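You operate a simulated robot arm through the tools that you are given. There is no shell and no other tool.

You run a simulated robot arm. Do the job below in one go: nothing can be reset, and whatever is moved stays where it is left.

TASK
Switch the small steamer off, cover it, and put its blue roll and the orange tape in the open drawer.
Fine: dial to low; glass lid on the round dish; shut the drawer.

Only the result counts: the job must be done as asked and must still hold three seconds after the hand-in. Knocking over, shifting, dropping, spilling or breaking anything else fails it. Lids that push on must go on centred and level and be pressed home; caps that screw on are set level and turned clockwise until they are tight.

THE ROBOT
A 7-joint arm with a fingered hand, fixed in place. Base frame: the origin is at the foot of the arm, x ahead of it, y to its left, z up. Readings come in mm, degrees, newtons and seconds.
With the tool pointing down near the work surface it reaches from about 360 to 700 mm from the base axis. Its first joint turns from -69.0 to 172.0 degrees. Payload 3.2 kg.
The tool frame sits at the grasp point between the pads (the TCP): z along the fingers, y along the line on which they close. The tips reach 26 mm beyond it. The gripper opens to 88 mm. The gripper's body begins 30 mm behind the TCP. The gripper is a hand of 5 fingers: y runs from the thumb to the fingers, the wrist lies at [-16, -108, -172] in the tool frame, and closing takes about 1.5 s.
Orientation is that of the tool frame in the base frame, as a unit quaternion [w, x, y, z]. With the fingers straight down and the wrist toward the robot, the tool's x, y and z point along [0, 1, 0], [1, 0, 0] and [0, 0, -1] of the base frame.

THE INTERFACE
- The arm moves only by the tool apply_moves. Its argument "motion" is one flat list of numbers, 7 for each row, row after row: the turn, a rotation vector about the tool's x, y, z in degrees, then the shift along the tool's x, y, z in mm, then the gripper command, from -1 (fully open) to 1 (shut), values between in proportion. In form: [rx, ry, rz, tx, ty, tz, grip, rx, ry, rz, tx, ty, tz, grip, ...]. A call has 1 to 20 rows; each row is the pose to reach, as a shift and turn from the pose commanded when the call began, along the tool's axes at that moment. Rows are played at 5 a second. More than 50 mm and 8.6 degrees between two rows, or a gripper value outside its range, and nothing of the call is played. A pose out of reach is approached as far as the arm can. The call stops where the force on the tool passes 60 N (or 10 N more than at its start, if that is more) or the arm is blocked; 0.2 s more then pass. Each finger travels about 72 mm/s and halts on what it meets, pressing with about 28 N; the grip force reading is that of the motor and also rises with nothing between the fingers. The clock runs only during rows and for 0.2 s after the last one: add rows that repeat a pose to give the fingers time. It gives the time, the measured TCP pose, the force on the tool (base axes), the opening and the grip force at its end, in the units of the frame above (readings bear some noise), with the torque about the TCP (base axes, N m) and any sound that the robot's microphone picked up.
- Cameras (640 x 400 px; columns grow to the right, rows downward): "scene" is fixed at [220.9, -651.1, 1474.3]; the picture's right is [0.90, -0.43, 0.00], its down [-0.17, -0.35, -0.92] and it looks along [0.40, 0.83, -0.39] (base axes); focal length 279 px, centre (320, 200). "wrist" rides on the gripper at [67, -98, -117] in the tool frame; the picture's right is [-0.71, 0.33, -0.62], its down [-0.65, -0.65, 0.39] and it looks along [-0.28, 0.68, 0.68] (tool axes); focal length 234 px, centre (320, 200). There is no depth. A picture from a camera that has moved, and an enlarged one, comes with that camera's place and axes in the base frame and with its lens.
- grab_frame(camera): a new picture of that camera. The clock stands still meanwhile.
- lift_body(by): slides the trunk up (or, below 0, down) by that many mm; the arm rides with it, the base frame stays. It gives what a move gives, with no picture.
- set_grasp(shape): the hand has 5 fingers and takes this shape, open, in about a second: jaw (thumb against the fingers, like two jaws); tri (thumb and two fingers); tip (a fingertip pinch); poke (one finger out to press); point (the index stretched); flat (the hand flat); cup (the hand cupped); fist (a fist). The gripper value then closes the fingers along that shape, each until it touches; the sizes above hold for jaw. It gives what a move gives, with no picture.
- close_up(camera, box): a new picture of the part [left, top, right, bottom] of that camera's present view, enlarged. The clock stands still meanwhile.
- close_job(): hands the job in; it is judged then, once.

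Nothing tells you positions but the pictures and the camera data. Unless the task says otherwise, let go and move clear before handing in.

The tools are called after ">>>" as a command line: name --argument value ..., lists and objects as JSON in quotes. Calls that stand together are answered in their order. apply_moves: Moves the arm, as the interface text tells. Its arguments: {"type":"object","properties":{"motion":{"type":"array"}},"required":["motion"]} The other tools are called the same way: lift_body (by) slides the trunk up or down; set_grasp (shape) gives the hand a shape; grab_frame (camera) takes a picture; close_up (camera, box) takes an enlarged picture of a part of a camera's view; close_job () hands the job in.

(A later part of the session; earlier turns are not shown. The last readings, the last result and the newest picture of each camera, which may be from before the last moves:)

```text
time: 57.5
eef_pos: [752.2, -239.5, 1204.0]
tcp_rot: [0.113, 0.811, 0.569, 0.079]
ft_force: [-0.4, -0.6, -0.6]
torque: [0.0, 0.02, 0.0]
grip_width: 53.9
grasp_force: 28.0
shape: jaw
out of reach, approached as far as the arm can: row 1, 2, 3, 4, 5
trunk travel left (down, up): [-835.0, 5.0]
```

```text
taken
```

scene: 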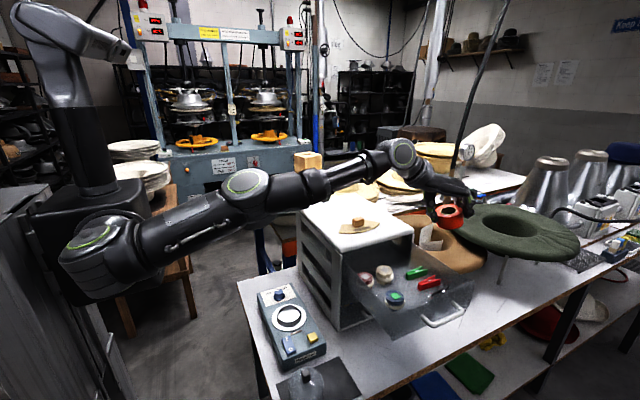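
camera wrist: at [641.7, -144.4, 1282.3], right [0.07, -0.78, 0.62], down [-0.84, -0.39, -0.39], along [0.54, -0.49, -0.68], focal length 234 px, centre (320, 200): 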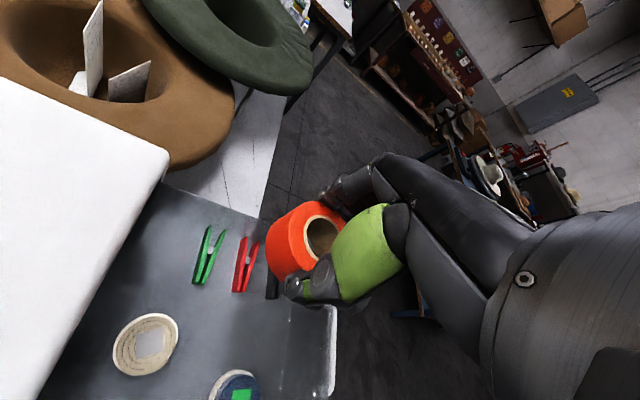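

That direction didn't bend it. I'll pitch the other way (fingers towards the robot), which also draws the tape inwards.

>>> apply_moves --motion '[8, 0, 0, 0, -25.1, 13.4, 1, 16, 0, 0, 0, -51.7, 23.1, 1, 24, 0, 0, 0, -79.3, 29, 1, 32, 0, 0, 0, -107.7, 31.1, 1, 32, 0, 0, 0, -136.6, 22.8, 1, 32, 0, 0, 0, -136.6, 22.8, 1]'

>>> grab_frame --camera "scene"

```text
time: 58.9
eef_pos: [662.6, -204.0, 1148.3]
tcp_rot: [-0.115, 0.811, 0.569, -0.081]
ft_force: [-0.1, -0.3, -0.4]
torque: [0.0, 0.02, 0.02]
grip_width: 53.6
grasp_force: 27.9
shape: jaw
out of reach, approached as far as the arm can: row 5, 6
trunk travel left (down, up): [-835.0, 5.0]
```

```text
taken
```

scene: 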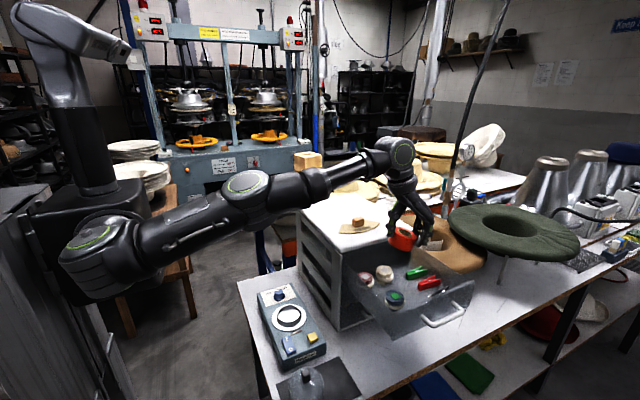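

Still straight. Judging by the elbow disc, the elbow flexes in a near-horizontal plane, so yaw should bend it rather than pitch. I'll level the hand first, keeping the wrist where it is.

>>> apply_moves --motion '[-8, 0, 0, 0, 23, -16.8, 1, -16, 0, 0, 0, 43.3, -36.5, 1, -16, 0, 0, 0, 43.3, -36.5, 1]'

>>> apply_moves --motion '[0, 0, -8, 14.9, -3.3, 0, 1, 0, 0, -16, 29.2, -10.6, 0, 1, 0, 0, -24, 42.5, -20.8, 0, 1, 0, 0, -32, 54.8, -34.9, 0, 1, 0, 0, -40, 65.7, -50.6, 0, 1, 0, 0, -40, 65.7, -50.6, 0, 1]'

>>> grab_frame --camera "scene"

```text
time: 59.7
eef_pos: [711.6, -221.5, 1173.0]
tcp_rot: [0.0, 0.819, 0.574, 0.0]
ft_force: [0.1, -0.7, -0.6]
torque: [0.0, 0.02, 0.0]
grip_width: 53.6
grasp_force: 28.1
shape: jaw
trunk travel left (down, up): [-835.0, 5.0]
```

```text
time: 61.1
eef_pos: [680.0, -184.3, 1150.2]
tcp_rot: [-0.018, 0.655, 0.756, 0.0]
ft_force: [1.1, 0.7, -0.4]
torque: [-0.03, 0.04, 0.02]
grip_width: 53.5
grasp_force: 28.7
shape: jaw
out of reach, approached as far as the arm can: row 2, 3, 4, 5, 6
trunk travel left (down, up): [-835.0, 5.0]
```

```text
taken
```

scene: 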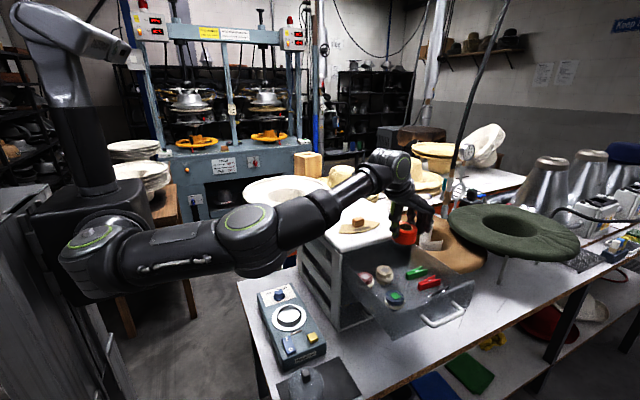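

The elbow is bent again. I'll level the hand and move towards the spot above the drawer, away from the reach limit.

>>> apply_moves --motion '[-1.3, -1.6, 0, -12, -14, 2, 1, -1.3, -1.6, 0, -25, -30, 5, 1, -1.3, -1.6, 0, -38, -32, 15, 1, -1.3, -1.6, 0, -51, -32, 25, 1, -1.3, -1.6, 0, -51, -32, 25, 1]'

>>> grab_frame --camera "scene"

>>> grab_frame --camera "wrist"

```text
time: 62.3
eef_pos: [653.3, -238.4, 1126.0]
tcp_rot: [0.001, 0.654, 0.757, 0.001]
ft_force: [0.0, -0.2, -0.3]
torque: [0.0, -0.02, -0.04]
grip_width: 53.3
grasp_force: 27.9
shape: jaw
trunk travel left (down, up): [-835.0, 5.0]
```

```text
taken
```

scene: 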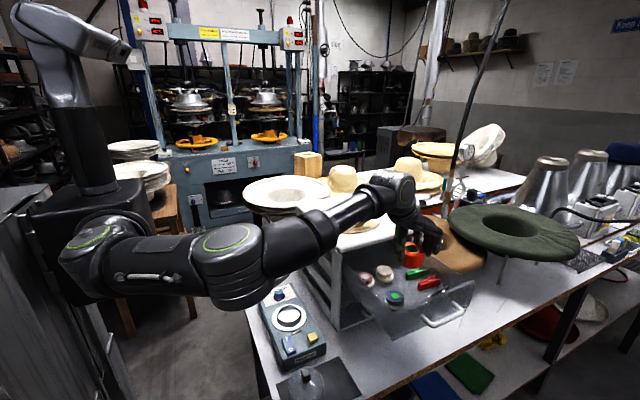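

```text
taken
camera wrist: at [547.7, -187.1, 1241.2], right [0.43, -0.65, 0.63], down [-0.55, -0.74, -0.39], along [0.71, -0.18, -0.68], focal length 234 px, centre (320, 200)
```

wrist: 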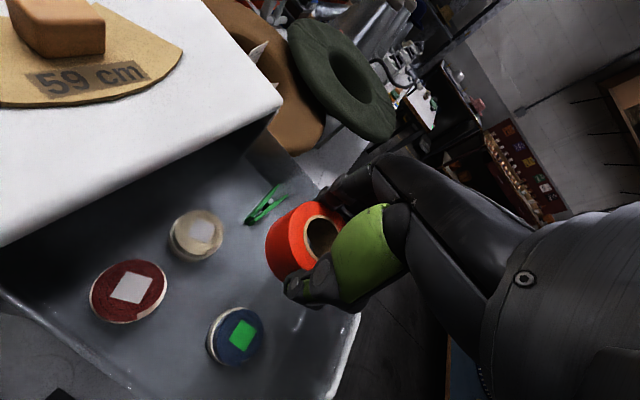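

Full control is back, with the hand level above the drawer. Now I'll yaw to about +18° so the thumb clears the blue roll, and check.

>>> apply_moves --motion '[0, 0, 6.5, 0, 0, 0, 1, 0, 0, 13, 0, 0, 0, 1, 0, 0, 19.5, 0, 0, 0, 1, 0, 0, 26, 0, 0, 0, 1, 0, 0, 26, 0, 0, 0, 1]'

>>> grab_frame --camera "wrist"

>>> close_up --camera "scene" --box '[340, 200, 480, 340]'

```text
time: 63.5
eef_pos: [653.7, -239.7, 1124.1]
tcp_rot: [0.001, 0.808, 0.589, 0.0]
ft_force: [-0.2, 0.2, -0.7]
torque: [-0.01, 0.03, -0.01]
grip_width: 53.4
grasp_force: 27.9
shape: jaw
trunk travel left (down, up): [-835.0, 5.0]
```

```text
taken
camera wrist: at [581.4, -147.3, 1240.6], right [0.1, -0.77, 0.63], down [-0.82, -0.42, -0.39], along [0.56, -0.47, -0.68], focal length 234 px, centre (320, 200)
```

wrist: 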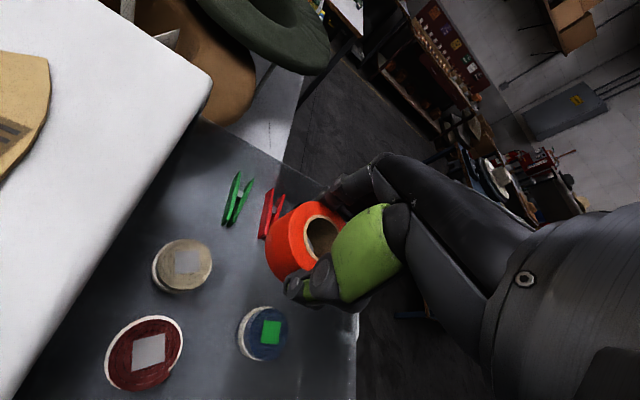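

```text
2.86 times, centred on (410, 270) of scene
camera zoom: at [220.9, -651.1, 1474.3], right [0.9, -0.43, 0.0], down [-0.17, -0.35, -0.92], along [0.4, 0.83, -0.39], focal length 796 px, centre (63, 0)
```

zoom: 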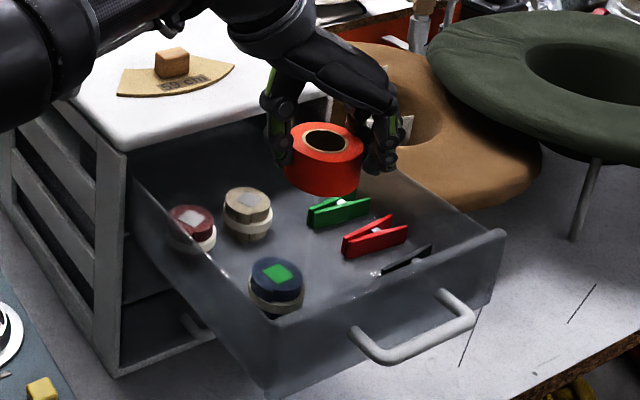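

>>> close_up --camera "wrist" --box '[90, 150, 370, 390]'

```text
1.67 times, centred on (230, 270) of wrist
camera zoom: at [581.4, -147.3, 1240.6], right [0.1, -0.77, 0.63], down [-0.82, -0.42, -0.39], along [0.56, -0.47, -0.68], focal length 390 px, centre (470, 83)
```

zoom: 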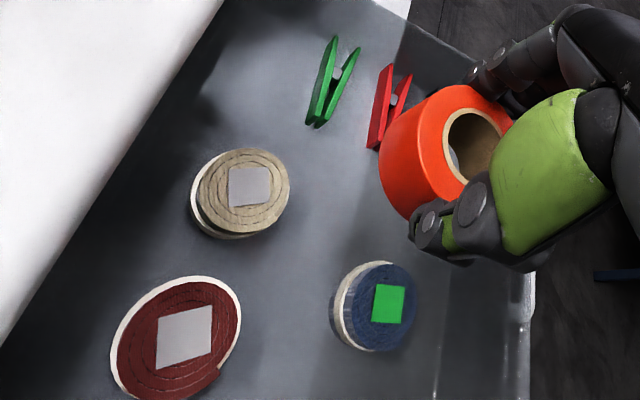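

The tape is at about (655.7, -243), and shifting it a few mm to (654.5, -237.5) centres it between the blue roll, the tan roll and the pegs. I'll lower it.

>>> apply_moves --motion '[0, 0, 0, 2, -1, 25, 1, 0, 0, 0, 4.5, -2.5, 50, 1, 0, 0, 0, 4.5, -2.5, 72, 1, 0, 0, 0, 4.5, -2.5, 86, 1, 0, 0, 0, 4.5, -2.5, 86, 1]'

>>> close_up --camera "wrist" --box '[130, 100, 370, 330]'

>>> close_up --camera "scene" --box '[350, 220, 470, 330]'

```text
time: 64.7
eef_pos: [651.0, -234.4, 1037.9]
tcp_rot: [0.001, 0.807, 0.59, 0.0]
ft_force: [0.6, 0.5, -0.7]
torque: [-0.02, 0.02, 0.0]
grip_width: 53.5
grasp_force: 27.8
shape: jaw
trunk travel left (down, up): [-835.0, 5.0]
```

```text
1.74 times, centred on (250, 215) of wrist
camera zoom: at [579.0, -141.7, 1153.6], right [0.1, -0.77, 0.62], down [-0.82, -0.42, -0.39], along [0.56, -0.47, -0.68], focal length 407 px, centre (442, 174)
```

zoom: 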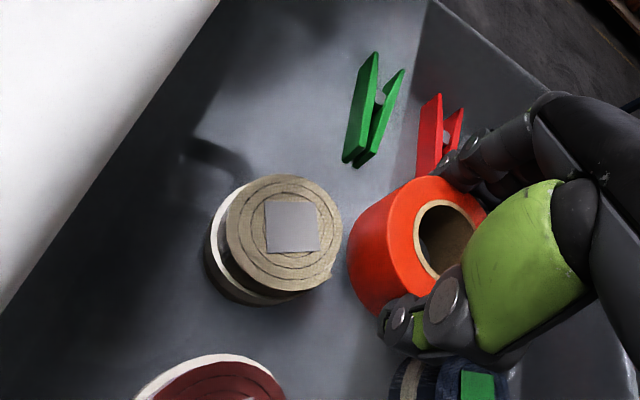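

```text
3.64 times, centred on (410, 275) of scene
camera zoom: at [220.9, -651.1, 1474.3], right [0.9, -0.43, 0.0], down [-0.17, -0.35, -0.92], along [0.4, 0.83, -0.39], focal length 1013 px, centre (-7, -73)
```

zoom: 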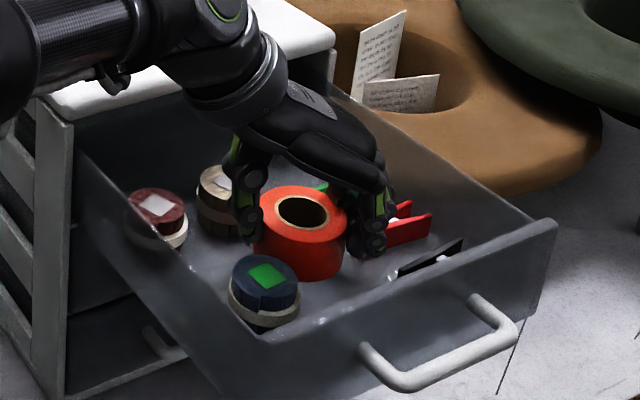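

>>> apply_moves --motion '[0, 0, 0, 0, 0, 5, 1, 0, 0, 0, 0, 0, 10, 1, 0, 0, 0, 0, 0, 13, 1, 0, 0, 0, 0, 0, 13, 1]'

>>> apply_moves --motion '[0, 0, 0, 0, 0, 1.5, 1, 0, 0, 0, 0, 0, 3, 1, 0, 0, 0, 0, 0, 3, 1]'

```text
time: 65.7
eef_pos: [652.2, -234.8, 1027.4]
tcp_rot: [0.002, 0.808, 0.59, 0.001]
ft_force: [0.9, 0.1, 8.7]
torque: [0.02, 0.23, -0.01]
grip_width: 53.4
grasp_force: 27.7
shape: jaw
trunk travel left (down, up): [-835.0, 5.0]
```

```text
time: 66.5
eef_pos: [650.6, -233.4, 1026.6]
tcp_rot: [0.003, 0.808, 0.59, 0.003]
ft_force: [3.9, -1.2, 22.7]
torque: [0.03, 0.07, -0.01]
grip_width: 54.4
grasp_force: 27.6
shape: jaw
trunk travel left (down, up): [-835.0, 5.0]
```

Contact came a little earlier than I expected (23 N now). I'll check what is touching before doing anything else.

>>> apply_moves --motion '[0, 0, 0, 0, 0, -2, 1, 0, 0, 0, 0, 0, -4, 1, 0, 0, 0, 0, 0, -4, 1]'

>>> close_up --camera "wrist" --box '[230, 100, 370, 260]'

>>> close_up --camera "scene" --box '[390, 250, 460, 320]'

```text
time: 67.3
eef_pos: [650.3, -234.2, 1027.8]
tcp_rot: [0.002, 0.808, 0.59, 0.0]
ft_force: [1.7, 0.3, 13.2]
torque: [0.01, 0.04, 0.02]
grip_width: 54.9
grasp_force: 28.3
shape: jaw
trunk travel left (down, up): [-835.0, 5.0]
```

```text
2.50 times, centred on (300, 180) of wrist
camera zoom: at [578.5, -141.5, 1143.5], right [0.1, -0.77, 0.63], down [-0.82, -0.42, -0.39], along [0.56, -0.47, -0.68], focal length 585 px, centre (370, 250)
```

zoom: 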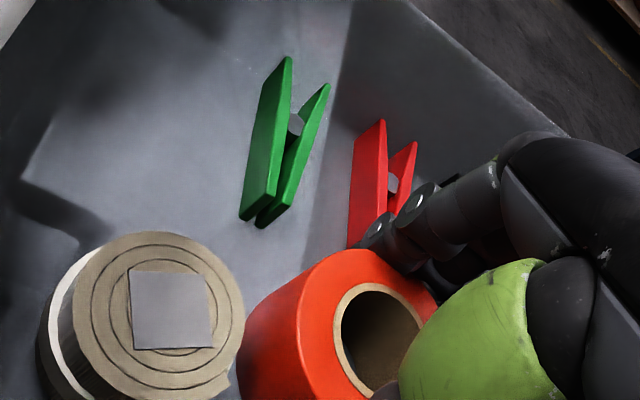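

```text
5.71 times, centred on (425, 285) of scene
camera zoom: at [220.9, -651.1, 1474.3], right [0.9, -0.43, 0.0], down [-0.17, -0.35, -0.92], along [0.4, 0.83, -0.39], focal length 1592 px, centre (-280, -286)
```

zoom: 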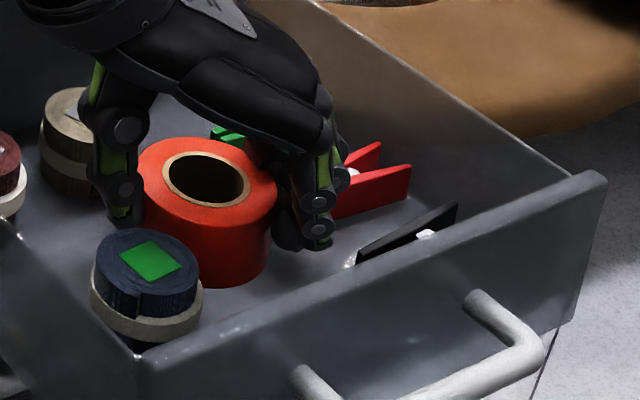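

The contact torque shows the tape's own bottom edge touched first and has now settled flat, and no finger is on the pegs. I'll ease off and open slightly, biased away from the pegs.

>>> apply_moves --motion '[0, 0, 0, 0, 0, -1.5, 1, 0, 0, 0, 0, 0, -2, -0.3, 0, 0, 0, 0, -1, -2, -0.36, 0, 0, 0, 0, -2, -2, -0.42, 0, 0, 0, 0, -2, -2, -0.46, 0, 0, 0, 0, -2, -2, -0.46]'

>>> close_up --camera "wrist" --box '[230, 100, 370, 260]'

>>> close_up --camera "scene" --box '[390, 250, 460, 320]'

```text
time: 68.7
eef_pos: [651.2, -234.7, 1028.2]
tcp_rot: [0.001, 0.807, 0.591, 0.001]
ft_force: [-0.7, 0.5, 0.0]
torque: [-0.02, 0.0, 0.01]
grip_width: 63.4
grasp_force: 0.1
shape: jaw
trunk travel left (down, up): [-835.0, 5.0]
```

```text
2.50 times, centred on (300, 180) of wrist
camera zoom: at [578.0, -142.3, 1144.9], right [0.1, -0.77, 0.63], down [-0.82, -0.42, -0.39], along [0.56, -0.47, -0.68], focal length 585 px, centre (370, 250)
```

zoom: 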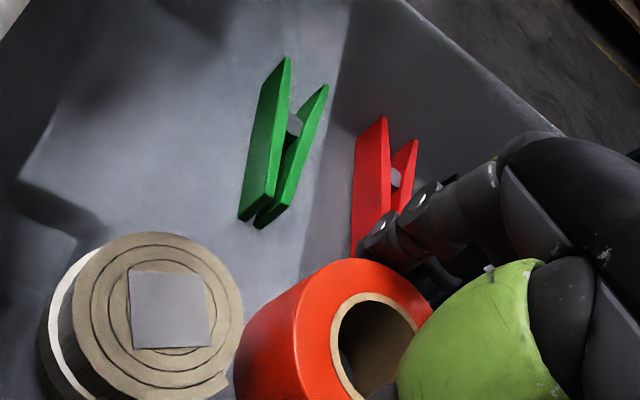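

```text
5.71 times, centred on (425, 285) of scene
camera zoom: at [220.9, -651.1, 1474.3], right [0.9, -0.43, 0.0], down [-0.17, -0.35, -0.92], along [0.4, 0.83, -0.39], focal length 1592 px, centre (-280, -286)
```

zoom: 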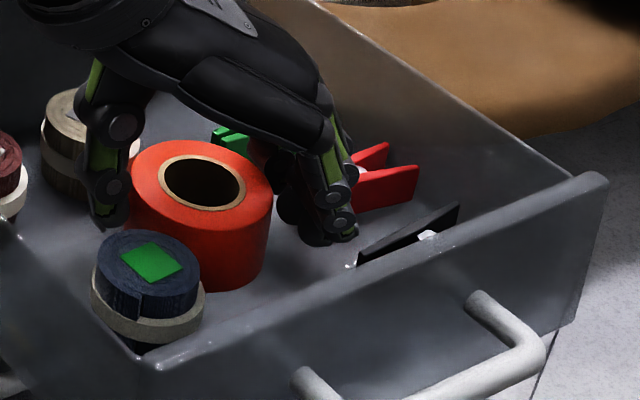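

The tape is released and flat. The fingertips have only nudged the red peg by 2–3 mm, so I'll lift straight up now without opening further.

>>> apply_moves --motion '[0, 0, 0, 0, 0, -6, -0.46, 0, 0, 0, 0, 0, -14, -0.46, 0, 0, 0, 0, 0, -30, -0.46, 0, 0, 0, 0, 0, -60, -0.46, 0, 0, 0, 0, 0, -85, -0.46, 0, 0, 0, 0, 0, -85, -0.46]'

>>> close_up --camera "scene" --box '[350, 230, 480, 340]'

>>> grab_frame --camera "wrist"

```text
time: 70.1
eef_pos: [652.6, -234.2, 1112.1]
tcp_rot: [0.001, 0.807, 0.59, 0.0]
ft_force: [-0.7, -0.4, -0.2]
torque: [0.0, -0.02, -0.03]
grip_width: 63.8
grasp_force: 0.0
shape: jaw
trunk travel left (down, up): [-835.0, 5.0]
```

```text
3.64 times, centred on (415, 285) of scene
camera zoom: at [220.9, -651.1, 1474.3], right [0.9, -0.43, 0.0], down [-0.17, -0.35, -0.92], along [0.4, 0.83, -0.39], focal length 1013 px, centre (-26, -109)
```

zoom: 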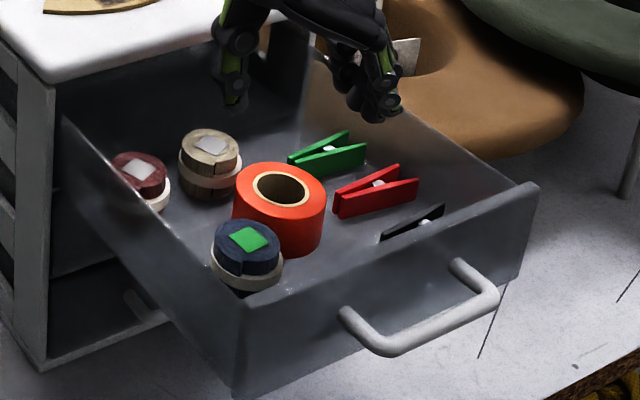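

```text
taken
camera wrist: at [579.1, -141.4, 1228.8], right [0.1, -0.77, 0.62], down [-0.82, -0.42, -0.39], along [0.56, -0.47, -0.68], focal length 234 px, centre (320, 200)
```

wrist: 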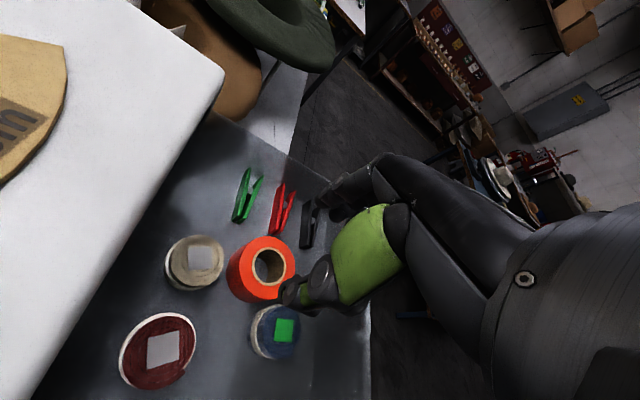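

Everything in the drawer is standing as it should. Next I'll close the drawer: back off, turn straight, close the fingers, and go round in front of the drawer face with the fingertips tilted forwards.

>>> apply_moves --motion '[0, 0, -4.5, -22, -14, -10, -0.46, 0, 0, -9, -44, -27, -20, -0.3, 0, 0, -13.5, -66, -40, -25, 0, 0, 0, -18, -86, -53, -25, 0.5, 0, 0, -18, -86, -53, -25, 1, 0, 0, -18, -86, -53, -25, 1]'

>>> apply_moves --motion '[0, 0, 0, -36, 4, 0, 1, 0, 6, 0, -72, 8, 0, 1, 0, 13, 0, -95, 10, 0, 1, 0, 20, 0, -115, 10, 0, 1, 0, 25, 0, -125, 10, 0, 1, 0, 25, 0, -125, 10, 0, 1]'

>>> grab_frame --camera "scene"

>>> grab_frame --camera "wrist"

```text
time: 71.5
eef_pos: [573.1, -302.8, 1138.6]
tcp_rot: [0.002, 0.705, 0.709, 0.0]
ft_force: [0.4, -0.4, 0.2]
torque: [-0.01, -0.03, -0.01]
grip_width: 0.1
grasp_force: 28.3
shape: jaw
trunk travel left (down, up): [-835.0, 5.0]
```

```text
time: 72.9
eef_pos: [540.5, -348.3, 1149.2]
tcp_rot: [-0.153, 0.695, 0.686, 0.152]
ft_force: [-0.5, 0.5, 0.6]
torque: [0.01, -0.04, 0.01]
grip_width: 0.1
grasp_force: 27.9
shape: jaw
out of reach, approached as far as the arm can: row 2, 3, 4, 5, 6
trunk travel left (down, up): [-835.0, 5.0]
```

```text
taken
```

scene: 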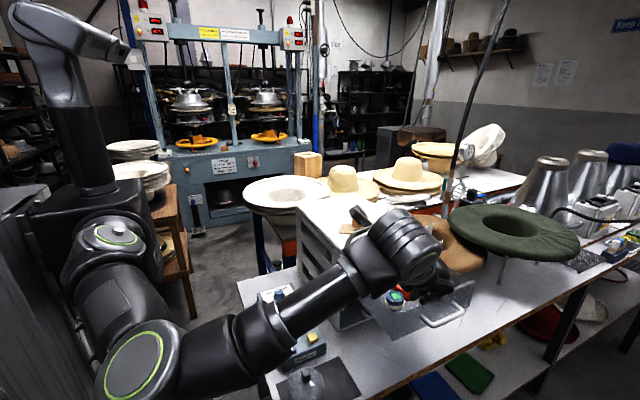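

```text
taken
camera wrist: at [444.2, -336.9, 1283.1], right [0.32, -0.91, 0.27], down [-0.66, -0.42, -0.62], along [0.68, 0.02, -0.73], focal length 234 px, centre (320, 200)
```

wrist: 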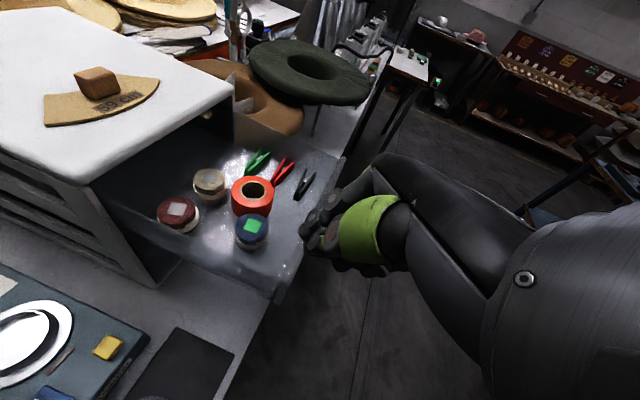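

The arm met a limit on that path (the elbow swings too far right when bent). I'll undo the tilt, then approach with the arm more extended.

>>> apply_moves --motion '[0, -8, 0, 14, 12, 6, 1, 0, -16, 0, 30, 24, 13, 1, 0, -25, 0, 44, 34, 19.4, 1, 0, -25, 0, 44, 34, 19.4, 1]'

>>> apply_moves --motion '[0, 0, 0, 0, 30, 0, 1, 0, 0, 0, 0, 60, 0, 1, 0, 0, 0, -30, 65, 0, 1, 0, 0, 0, -60, 65, 0, 1, 0, 0, 0, -90, 65, 0, 1, 0, 0, 0, -110, 55, 0, 1, 0, 0, 0, -110, 55, 0, 1]'

>>> grab_frame --camera "scene"

```text
refused: row 3 steps farther than a row can; nothing moved
```

```text
time: 74.5
eef_pos: [554.7, -331.0, 1126.5]
tcp_rot: [-0.153, 0.689, 0.692, 0.152]
ft_force: [0.1, 0.1, -0.5]
torque: [-0.03, -0.06, -0.04]
grip_width: 0.1
grasp_force: 28.0
shape: jaw
out of reach, approached as far as the arm can: row 1, 2, 3, 4, 5, 6, 7
trunk travel left (down, up): [-835.0, 5.0]
```

```text
taken
```

scene: 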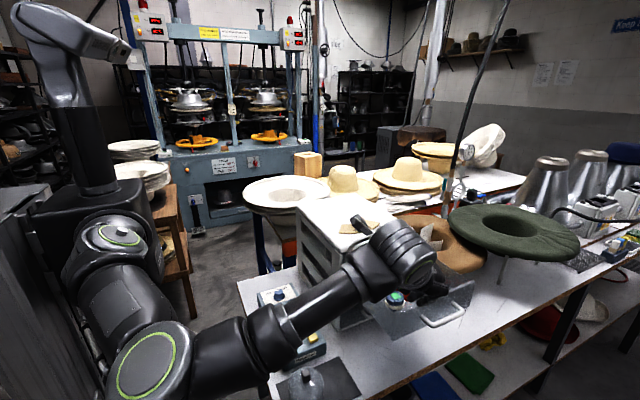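

>>> apply_moves --motion '[0, -6, 0, 9, 4, -2, 1, 0, -12, 0, 18, 8, -4, 1, 0, -18, 0, 27, 12, -6, 1, 0, -25, 0, 38, 15, -8.6, 1, 0, -25, 0, 38, 15, -8.6, 1]'

>>> grab_frame --camera "scene"

```text
time: 75.7
eef_pos: [574.3, -299.3, 1150.2]
tcp_rot: [0.001, 0.706, 0.708, -0.001]
ft_force: [0.5, -1.6, 1.2]
torque: [0.0, 0.02, 0.01]
grip_width: 0.0
grasp_force: 28.3
shape: jaw
trunk travel left (down, up): [-835.0, 5.0]
```

```text
taken
```

scene: 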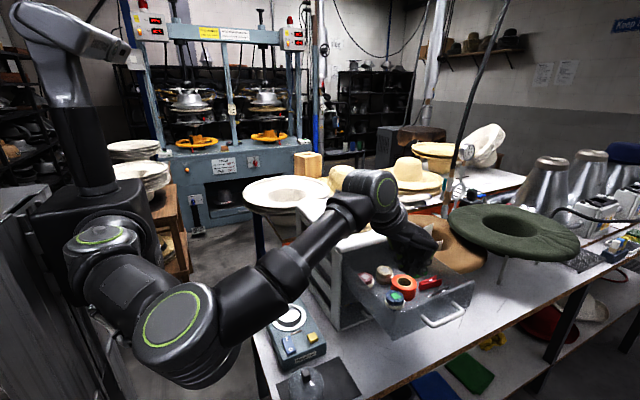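

Level again and under control. Now I'll extend ahead first, then go to -y.

>>> apply_moves --motion '[0, 0, 0, 0, 25, 0, 1, 0, 0, 0, 0, 50, 0, 1, 0, 0, 0, -5, 70, 0, 1, 0, 0, 0, -30, 70, 0, 1, 0, 0, 0, -60, 70, 0, 1, 0, 0, 0, -60, 70, 0, 1]'

>>> grab_frame --camera "scene"

```text
time: 77.1
eef_pos: [644.8, -300.4, 1153.2]
tcp_rot: [0.0, 0.705, 0.709, -0.001]
ft_force: [0.2, 0.9, -0.7]
torque: [0.02, 0.03, 0.0]
grip_width: 0.0
grasp_force: 28.0
shape: jaw
out of reach, approached as far as the arm can: row 4, 5, 6
trunk travel left (down, up): [-835.0, 5.0]
```

```text
taken
```

scene: 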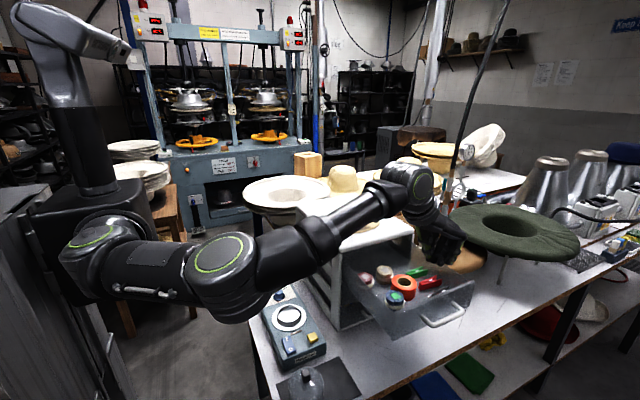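

>>> apply_moves --motion '[0, 0, -8, 0, -10, 0, 1, 0, 0, -16, 0, -20, 0, 1, 0, 0, -24, 0, -30, 0, 1, 0, 0, -32, 0, -40, 0, 1, 0, 0, -32, -20, -50, 0, 1, 0, 0, -32, -45, -50, 0, 1, 0, 0, -32, -45, -50, 0, 1]'

>>> grab_frame --camera "scene"

```text
time: 78.7
eef_pos: [507.1, -160.4, 1130.6]
tcp_rot: [0.011, 0.498, 0.867, -0.001]
ft_force: [-0.4, 0.1, 0.0]
torque: [-0.04, 0.0, -0.01]
grip_width: 0.1
grasp_force: 27.6
shape: jaw
out of reach, approached as far as the arm can: row 1, 2, 3, 4, 5, 6, 7
trunk travel left (down, up): [-835.0, 5.0]
```

```text
taken
```

scene: 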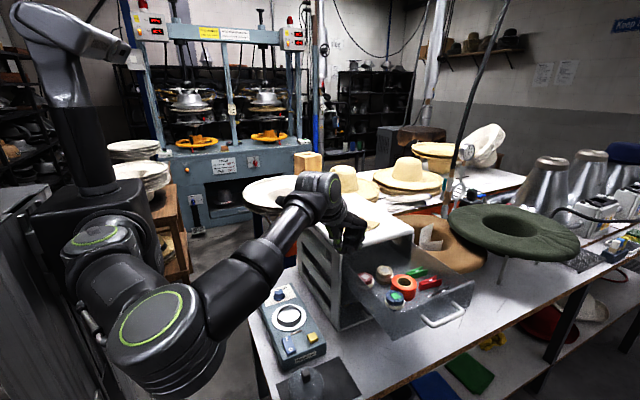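

The hand is limited in yaw there and deviated a lot, though it is clear of everything. Before planning the push, I'll look at how a closed drawer sits in the frame.

>>> close_up --camera "scene" --box '[320, 270, 400, 340]'

>>> close_up --camera "scene" --box '[330, 190, 430, 270]'

```text
5.71 times, centred on (360, 305) of scene
camera zoom: at [220.9, -651.1, 1474.3], right [0.9, -0.43, 0.0], down [-0.17, -0.35, -0.92], along [0.4, 0.83, -0.39], focal length 1592 px, centre (91, -400)
```

zoom: 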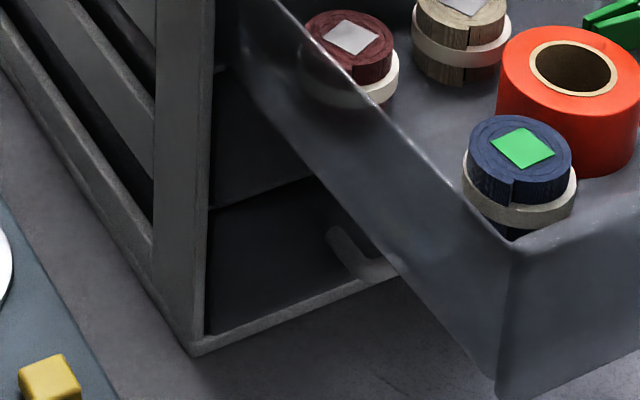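

```text
5.00 times, centred on (380, 230) of scene
camera zoom: at [220.9, -651.1, 1474.3], right [0.9, -0.43, 0.0], down [-0.17, -0.35, -0.92], along [0.4, 0.83, -0.39], focal length 1393 px, centre (20, 50)
```

zoom: 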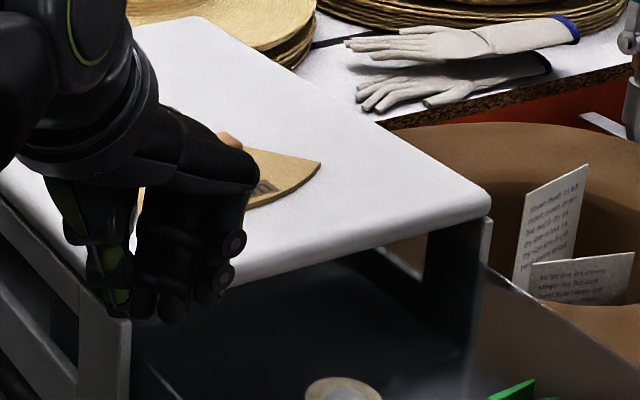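

A closed drawer front sits slightly inside the frame, so I'll push on the handle bar (about y=-362, z=1004), which stays outside. First I'll move the hand back to a comfortable pose with a positive yaw.

>>> apply_moves --motion '[0.2, 0.3, 7.5, -24, 1, -8, 1, 0.3, 0.6, 15, -48, 3, -14, 1, 0.5, 0.9, 22.5, -72, 4, -20, 1, 0.6, 1.1, 30, -96, 5.5, -20, 1, 0.6, 1.1, 37, -96, 5.5, -20, 1, 0.6, 1.1, 37, -96, 5.5, -20, 1]'

>>> grab_frame --camera "scene"

```text
time: 80.1
eef_pos: [556.6, -227.9, 1149.8]
tcp_rot: [-0.011, 0.736, 0.677, 0.0]
ft_force: [-0.2, -0.7, -0.4]
torque: [-0.03, -0.02, -0.02]
grip_width: 0.4
grasp_force: 28.1
shape: jaw
trunk travel left (down, up): [-835.0, 5.0]
```

```text
taken
```

scene: 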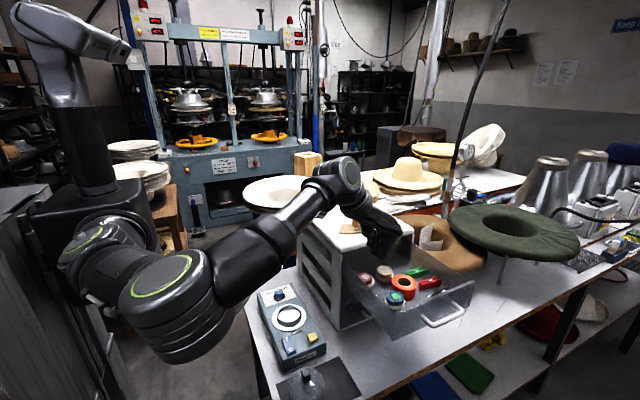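

>>> apply_moves --motion '[-0.3, -0.3, 6, -16, 17, 0, 1, -0.5, -0.5, 12, -33, 34, 0, 1, -0.7, -0.7, 18, -50, 51, 0, 1, -0.9, -0.85, 25, -66, 69, 0, 1, -0.9, -0.85, 25, -66, 69, 0, 1]'

```text
time: 81.3
eef_pos: [618.5, -300.1, 1148.8]
tcp_rot: [0.001, 0.865, 0.502, -0.003]
ft_force: [-0.4, 1.2, 0.5]
torque: [0.0, 0.01, -0.01]
grip_width: 0.1
grasp_force: 28.0
shape: jaw
trunk travel left (down, up): [-835.0, 5.0]
```

>>> apply_moves --motion '[0, 0, 0, -20, 17, 0, 1, 0, 0, 0, -41, 33, 0, 1, 0, 0, 0, -61, 50, 0, 1, 0, 0, 0, -61, 50, 0, 1]'

```text
time: 82.3
eef_pos: [630.6, -376.6, 1150.3]
tcp_rot: [0.002, 0.865, 0.502, -0.002]
ft_force: [-0.8, 0.6, 0.3]
torque: [-0.01, 0.02, -0.01]
grip_width: 0.0
grasp_force: 27.9
shape: jaw
trunk travel left (down, up): [-835.0, 5.0]
```

>>> apply_moves --motion '[0, 0, 0, -15, 12, 5, 1, 0, 0, 0, -30, 24, 15, 1, 0, 0, 0, -43, 36, 30, 1, 0, 0, 0, -43, 36, 60, 1, 0, 0, 0, -43, 36, 60, 1]'

>>> grab_frame --camera "scene"

>>> grab_frame --camera "wrist"

```text
time: 83.5
eef_pos: [641.4, -429.2, 1089.4]
tcp_rot: [0.001, 0.864, 0.503, -0.002]
ft_force: [-1.1, -0.5, 0.3]
torque: [-0.03, 0.0, 0.0]
grip_width: 0.0
grasp_force: 28.1
shape: jaw
trunk travel left (down, up): [-835.0, 5.0]
```

```text
taken
```

scene: 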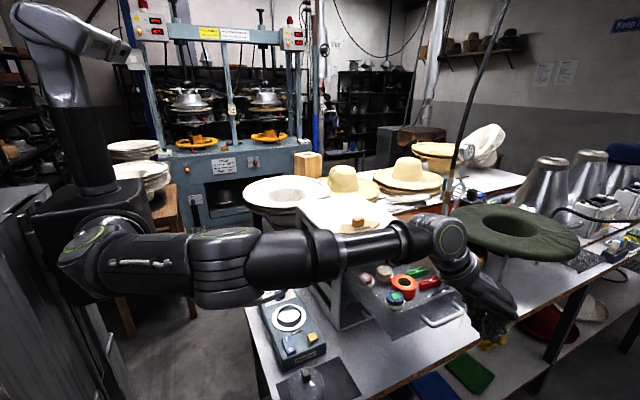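

```text
taken
camera wrist: at [591.0, -323.3, 1205.1], right [-0.06, -0.78, 0.63], down [-0.89, -0.24, -0.39], along [0.45, -0.58, -0.68], focal length 234 px, centre (320, 200)
```

wrist: 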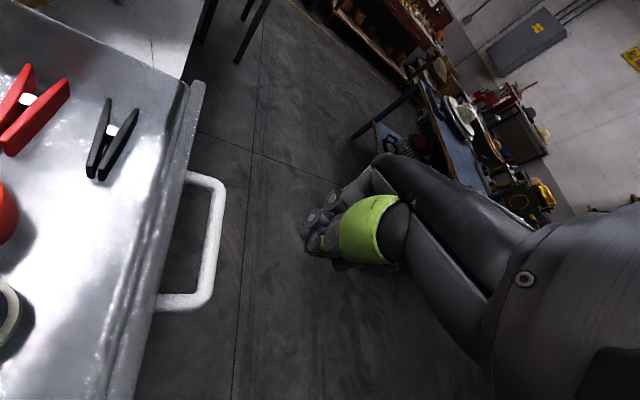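

I'm in front of the handle bar (outer edge about y=-372, z about 1004, x from 612 to 711). I'll lower so the fingers cross the bar height.

>>> apply_moves --motion '[0, 0, 0, -3, 1, 25, 1, 0, 0, 0, -4, 2, 50, 1, 0, 0, 0, -4, 2, 74, 1, 0, 0, 0, -4, 2, 74, 1]'

>>> close_up --camera "scene" --box '[380, 230, 520, 350]'

>>> grab_frame --camera "wrist"

```text
time: 84.5
eef_pos: [639.9, -435.0, 1014.9]
tcp_rot: [0.002, 0.865, 0.502, -0.004]
ft_force: [-0.5, -0.9, -0.1]
torque: [0.0, 0.0, -0.03]
grip_width: 0.0
grasp_force: 27.7
shape: jaw
trunk travel left (down, up): [-835.0, 5.0]
```

```text
3.33 times, centred on (450, 290) of scene
camera zoom: at [220.9, -651.1, 1474.3], right [0.9, -0.43, 0.0], down [-0.17, -0.35, -0.92], along [0.4, 0.83, -0.39], focal length 929 px, centre (-113, -100)
```

zoom: 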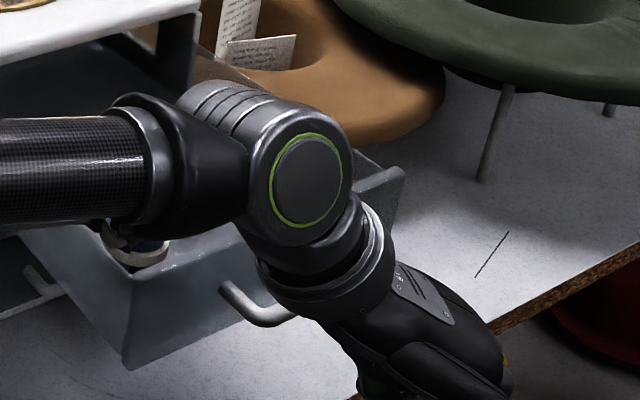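

```text
taken
camera wrist: at [588.6, -329.8, 1130.8], right [-0.06, -0.78, 0.63], down [-0.89, -0.24, -0.38], along [0.45, -0.58, -0.68], focal length 234 px, centre (320, 200)
```

wrist: 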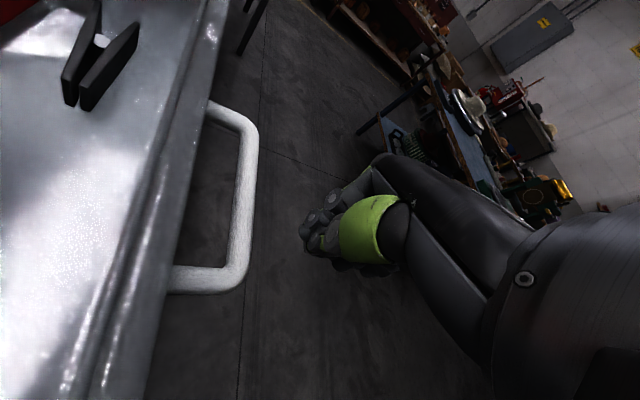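

The handle bar is at about z=1020, with its outer edge near y=-373. I'll push slowly in +y and watch the force.

>>> apply_moves --motion '[0, 0, 0, 7, -4, 0, 1, 0, 0, 0, 13.9, -7.9, 0, 1, 0, 0, 0, 20.8, -11.9, 0, 1, 0, 0, 0, 27.8, -15.9, 0, 1, 0, 0, 0, 34.7, -19.9, 0, 1, 0, 0, 0, 41.7, -23.8, 0, 1, 0, 0, 0, 41.7, -23.8, 0, 1]'

>>> grab_frame --camera "wrist"

>>> close_up --camera "scene" --box '[340, 220, 500, 350]'

```text
time: 86.1
eef_pos: [640.3, -387.5, 1015.2]
tcp_rot: [0.001, 0.865, 0.502, -0.002]
ft_force: [0.2, 0.1, -0.2]
torque: [0.0, 0.0, 0.01]
grip_width: 0.1
grasp_force: 27.9
shape: jaw
trunk travel left (down, up): [-835.0, 5.0]
```

```text
taken
camera wrist: at [590.0, -281.0, 1130.9], right [-0.06, -0.78, 0.63], down [-0.89, -0.24, -0.39], along [0.45, -0.58, -0.68], focal length 234 px, centre (320, 200)
```

wrist: 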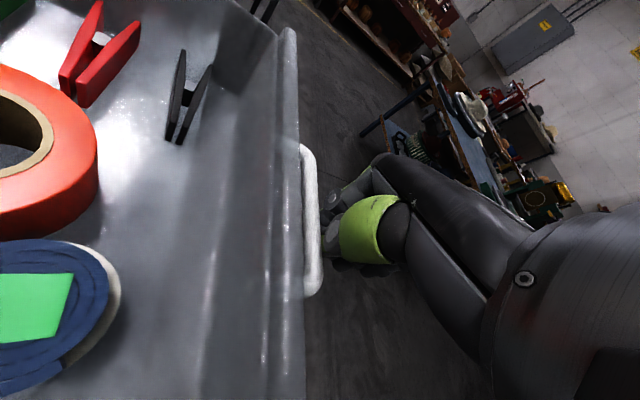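

```text
3.08 times, centred on (420, 285) of scene
camera zoom: at [220.9, -651.1, 1474.3], right [0.9, -0.43, 0.0], down [-0.17, -0.35, -0.92], along [0.4, 0.83, -0.39], focal length 857 px, centre (12, -62)
```

zoom: 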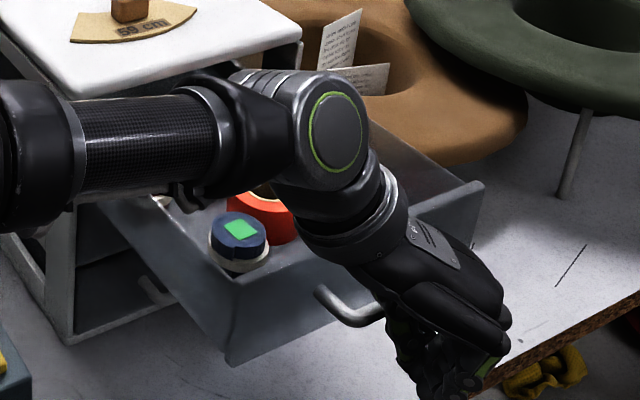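

>>> apply_moves --motion '[0, 0, 0, 6.9, -4, 0, 1, 0, 0, 0, 13.9, -7.9, 0, 1, 0, 0, 0, 20.8, -11.9, 0, 1, 0, 0, 0, 27.8, -15.9, 0, 1, 0, 0, 0, 34.7, -19.9, 0, 1, 0, 0, 0, 41.7, -23.8, 0, 1, 0, 0, 0, 41.7, -23.8, 0, 1]'

>>> grab_frame --camera "wrist"

>>> close_up --camera "scene" --box '[340, 220, 500, 350]'

```text
time: 87.7
eef_pos: [641.0, -336.8, 1015.1]
tcp_rot: [0.002, 0.865, 0.502, -0.002]
ft_force: [0.1, -0.3, -0.3]
torque: [0.0, -0.02, -0.01]
grip_width: 0.1
grasp_force: 27.6
shape: jaw
trunk travel left (down, up): [-835.0, 5.0]
```

```text
taken
camera wrist: at [590.1, -231.9, 1131.5], right [-0.06, -0.78, 0.63], down [-0.89, -0.24, -0.38], along [0.45, -0.58, -0.68], focal length 234 px, centre (320, 200)
```

wrist: 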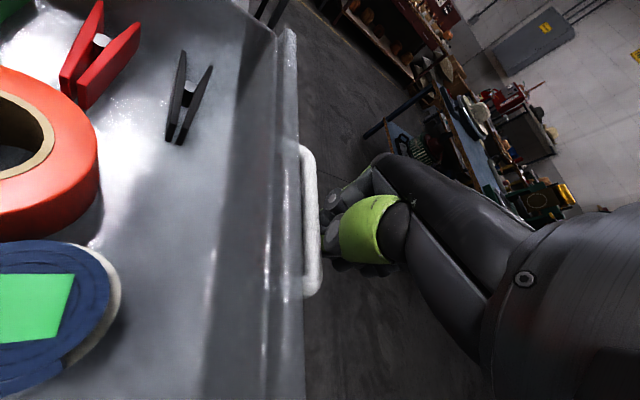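

```text
3.08 times, centred on (420, 285) of scene
camera zoom: at [220.9, -651.1, 1474.3], right [0.9, -0.43, 0.0], down [-0.17, -0.35, -0.92], along [0.4, 0.83, -0.39], focal length 857 px, centre (12, -62)
```

zoom: 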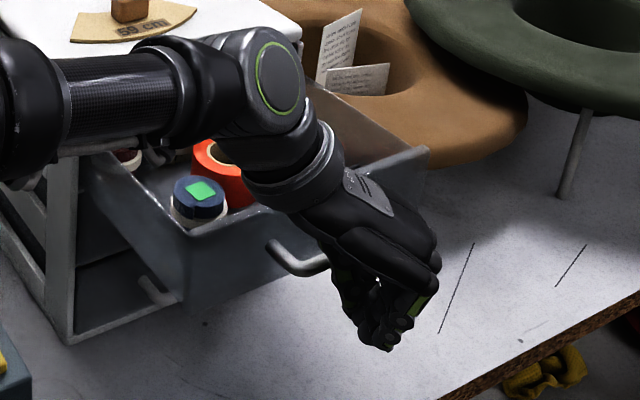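

The drawer glides in with almost no force, and its contents ride along. I'll continue.

>>> apply_moves --motion '[0, 0, 0, 6.9, -4, 0, 1, 0, 0, 0, 13.9, -7.9, 0, 1, 0, 0, 0, 20.8, -11.9, 0, 1, 0, 0, 0, 27.8, -15.9, 0, 1, 0, 0, 0, 34.7, -19.9, 0, 1, 0, 0, 0, 41.7, -23.8, 0, 1, 0, 0, 0, 48.6, -27.8, 0, 1, 0, 0, 0, 55.5, -31.8, 0, 1, 0, 0, 0, 62.5, -35.7, 0, 1, 0, 0, 0, 69.4, -39.7, 0, 1, 0, 0, 0, 76.4, -43.7, 0, 1, 0, 0, 0, 83.3, -47.7, 0, 1, 0, 0, 0, 83.3, -47.7, 0, 1]'

>>> grab_frame --camera "wrist"

>>> close_up --camera "scene" --box '[300, 180, 460, 310]'

```text
time: 90.5
eef_pos: [639.7, -243.5, 1015.0]
tcp_rot: [0.001, 0.865, 0.502, -0.002]
ft_force: [-0.5, 0.3, -1.4]
torque: [0.02, 0.0, 0.0]
grip_width: 0.0
grasp_force: 28.0
shape: jaw
trunk travel left (down, up): [-835.0, 5.0]
```

```text
taken
camera wrist: at [589.3, -136.3, 1130.5], right [-0.06, -0.78, 0.63], down [-0.89, -0.24, -0.38], along [0.45, -0.58, -0.68], focal length 234 px, centre (320, 200)
```

wrist: 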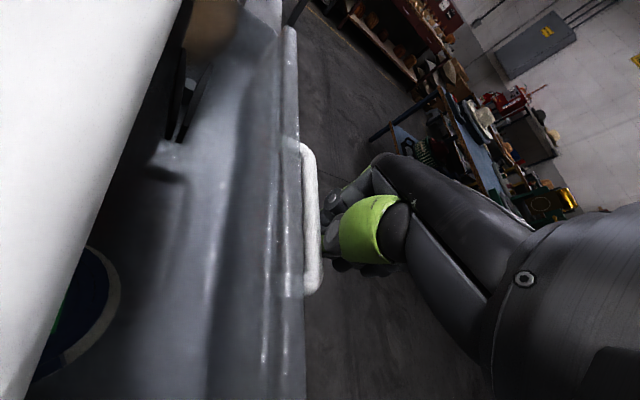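

```text
3.08 times, centred on (380, 245) of scene
camera zoom: at [220.9, -651.1, 1474.3], right [0.9, -0.43, 0.0], down [-0.17, -0.35, -0.92], along [0.4, 0.83, -0.39], focal length 857 px, centre (135, 62)
```

zoom: 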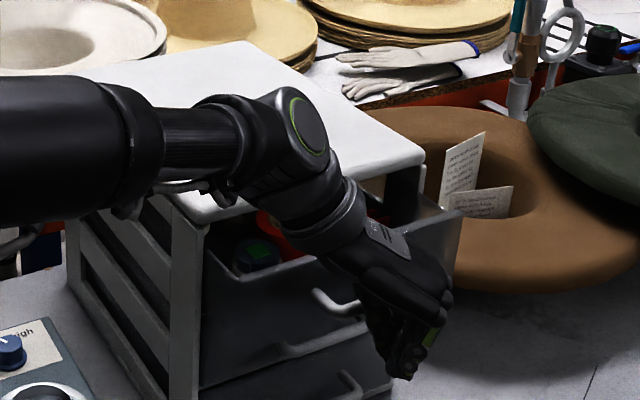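

Nearly there. I'll tilt the hand 15° so the fingers lead and the palm stays away from the cabinet top's front edge.

>>> apply_moves --motion '[0, 5, 0, 0, 0, 0, 1, 0, 10, 0, 0, 0, 0, 1, 0, 15, 0, 0, 0, 0, 1, 0, 15, 0, 0, 0, 0, 1]'

>>> close_up --camera "scene" --box '[300, 180, 460, 310]'

```text
time: 91.5
eef_pos: [640.9, -242.9, 1013.9]
tcp_rot: [-0.064, 0.858, 0.498, 0.111]
ft_force: [-0.2, 0.5, 1.3]
torque: [0.0, -0.03, -0.02]
grip_width: 0.0
grasp_force: 28.1
shape: jaw
trunk travel left (down, up): [-835.0, 5.0]
```

```text
3.08 times, centred on (380, 245) of scene
camera zoom: at [220.9, -651.1, 1474.3], right [0.9, -0.43, 0.0], down [-0.17, -0.35, -0.92], along [0.4, 0.83, -0.39], focal length 857 px, centre (135, 62)
```

zoom: 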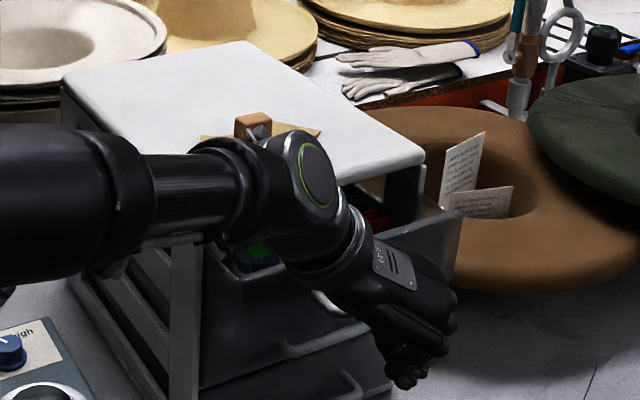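

>>> apply_moves --motion '[0, 0, 0, 5, -3, 1.35, 1, 0, 0, 0, 10.1, -6, 2.7, 1, 0, 0, 0, 15.1, -8.9, 4, 1, 0, 0, 0, 20.1, -11.9, 5.4, 1, 0, 0, 0, 25.2, -14.9, 6.7, 1, 0, 0, 0, 30.2, -17.9, 8.1, 1, 0, 0, 0, 35.2, -20.9, 9.4, 1, 0, 0, 0, 35.2, -20.9, 9.4, 1]'

>>> close_up --camera "scene" --box '[300, 180, 460, 310]'

>>> grab_frame --camera "wrist"

```text
time: 93.3
eef_pos: [640.5, -200.1, 1013.0]
tcp_rot: [-0.065, 0.857, 0.499, 0.11]
ft_force: [-0.2, -0.2, -0.1]
torque: [-0.01, -0.01, -0.01]
grip_width: 0.0
grasp_force: 27.7
shape: jaw
trunk travel left (down, up): [-835.0, 5.0]
```

```text
3.08 times, centred on (380, 245) of scene
camera zoom: at [220.9, -651.1, 1474.3], right [0.9, -0.43, 0.0], down [-0.17, -0.35, -0.92], along [0.4, 0.83, -0.39], focal length 857 px, centre (135, 62)
```

zoom: 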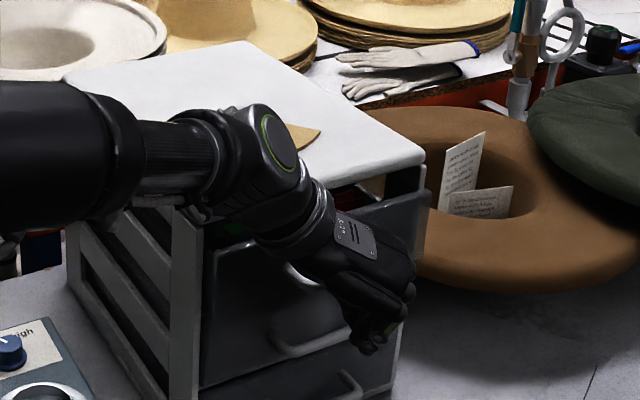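

```text
taken
camera wrist: at [573.4, -122.8, 1143.1], right [-0.13, -0.9, 0.42], down [-0.83, -0.14, -0.54], along [0.54, -0.42, -0.73], focal length 234 px, centre (320, 200)
```

wrist: 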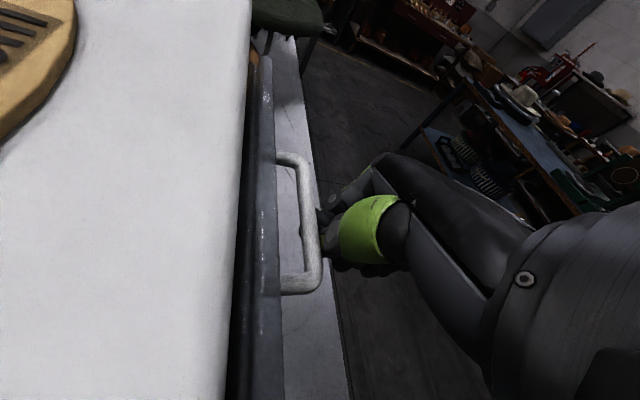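

>>> apply_moves --motion '[0, 0, 0, 3.4, -2, 0.9, 1, 0, 0, 0, 6.7, -4, 1.8, 1, 0, 0, 0, 10.1, -6, 2.7, 1, 0, 0, 0, 13.4, -7.9, 3.6, 1, 0, 0, 0, 13.4, -7.9, 3.6, 1]'

>>> close_up --camera "scene" --box '[300, 180, 460, 310]'

>>> grab_frame --camera "wrist"

```text
time: 94.5
eef_pos: [641.2, -185.1, 1012.7]
tcp_rot: [-0.064, 0.858, 0.498, 0.11]
ft_force: [-0.7, -0.6, 0.2]
torque: [-0.01, 0.01, 0.03]
grip_width: 0.2
grasp_force: 28.0
shape: jaw
trunk travel left (down, up): [-835.0, 5.0]
```

```text
3.08 times, centred on (380, 245) of scene
camera zoom: at [220.9, -651.1, 1474.3], right [0.9, -0.43, 0.0], down [-0.17, -0.35, -0.92], along [0.4, 0.83, -0.39], focal length 857 px, centre (135, 62)
```

zoom: 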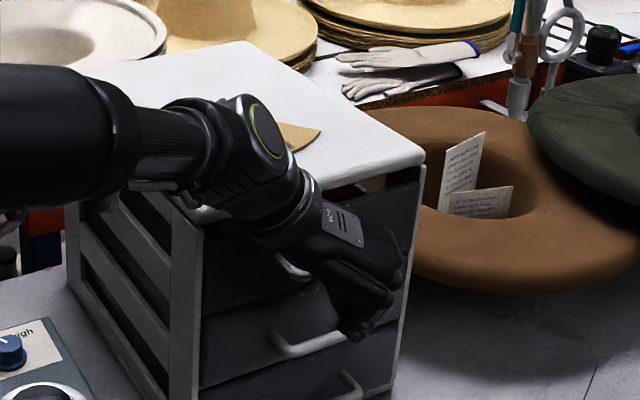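

```text
taken
camera wrist: at [573.8, -107.1, 1143.5], right [-0.13, -0.9, 0.42], down [-0.83, -0.14, -0.54], along [0.54, -0.42, -0.73], focal length 234 px, centre (320, 200)
```

wrist: 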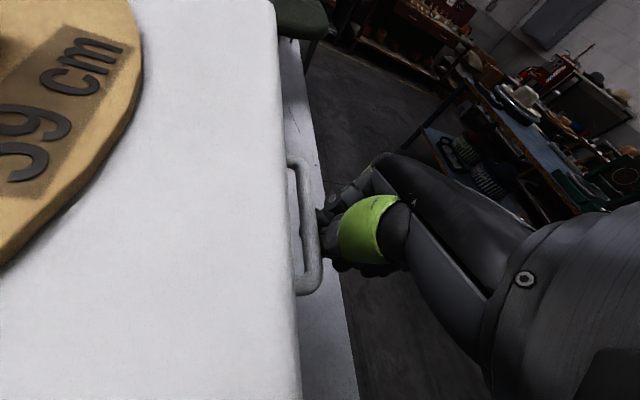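

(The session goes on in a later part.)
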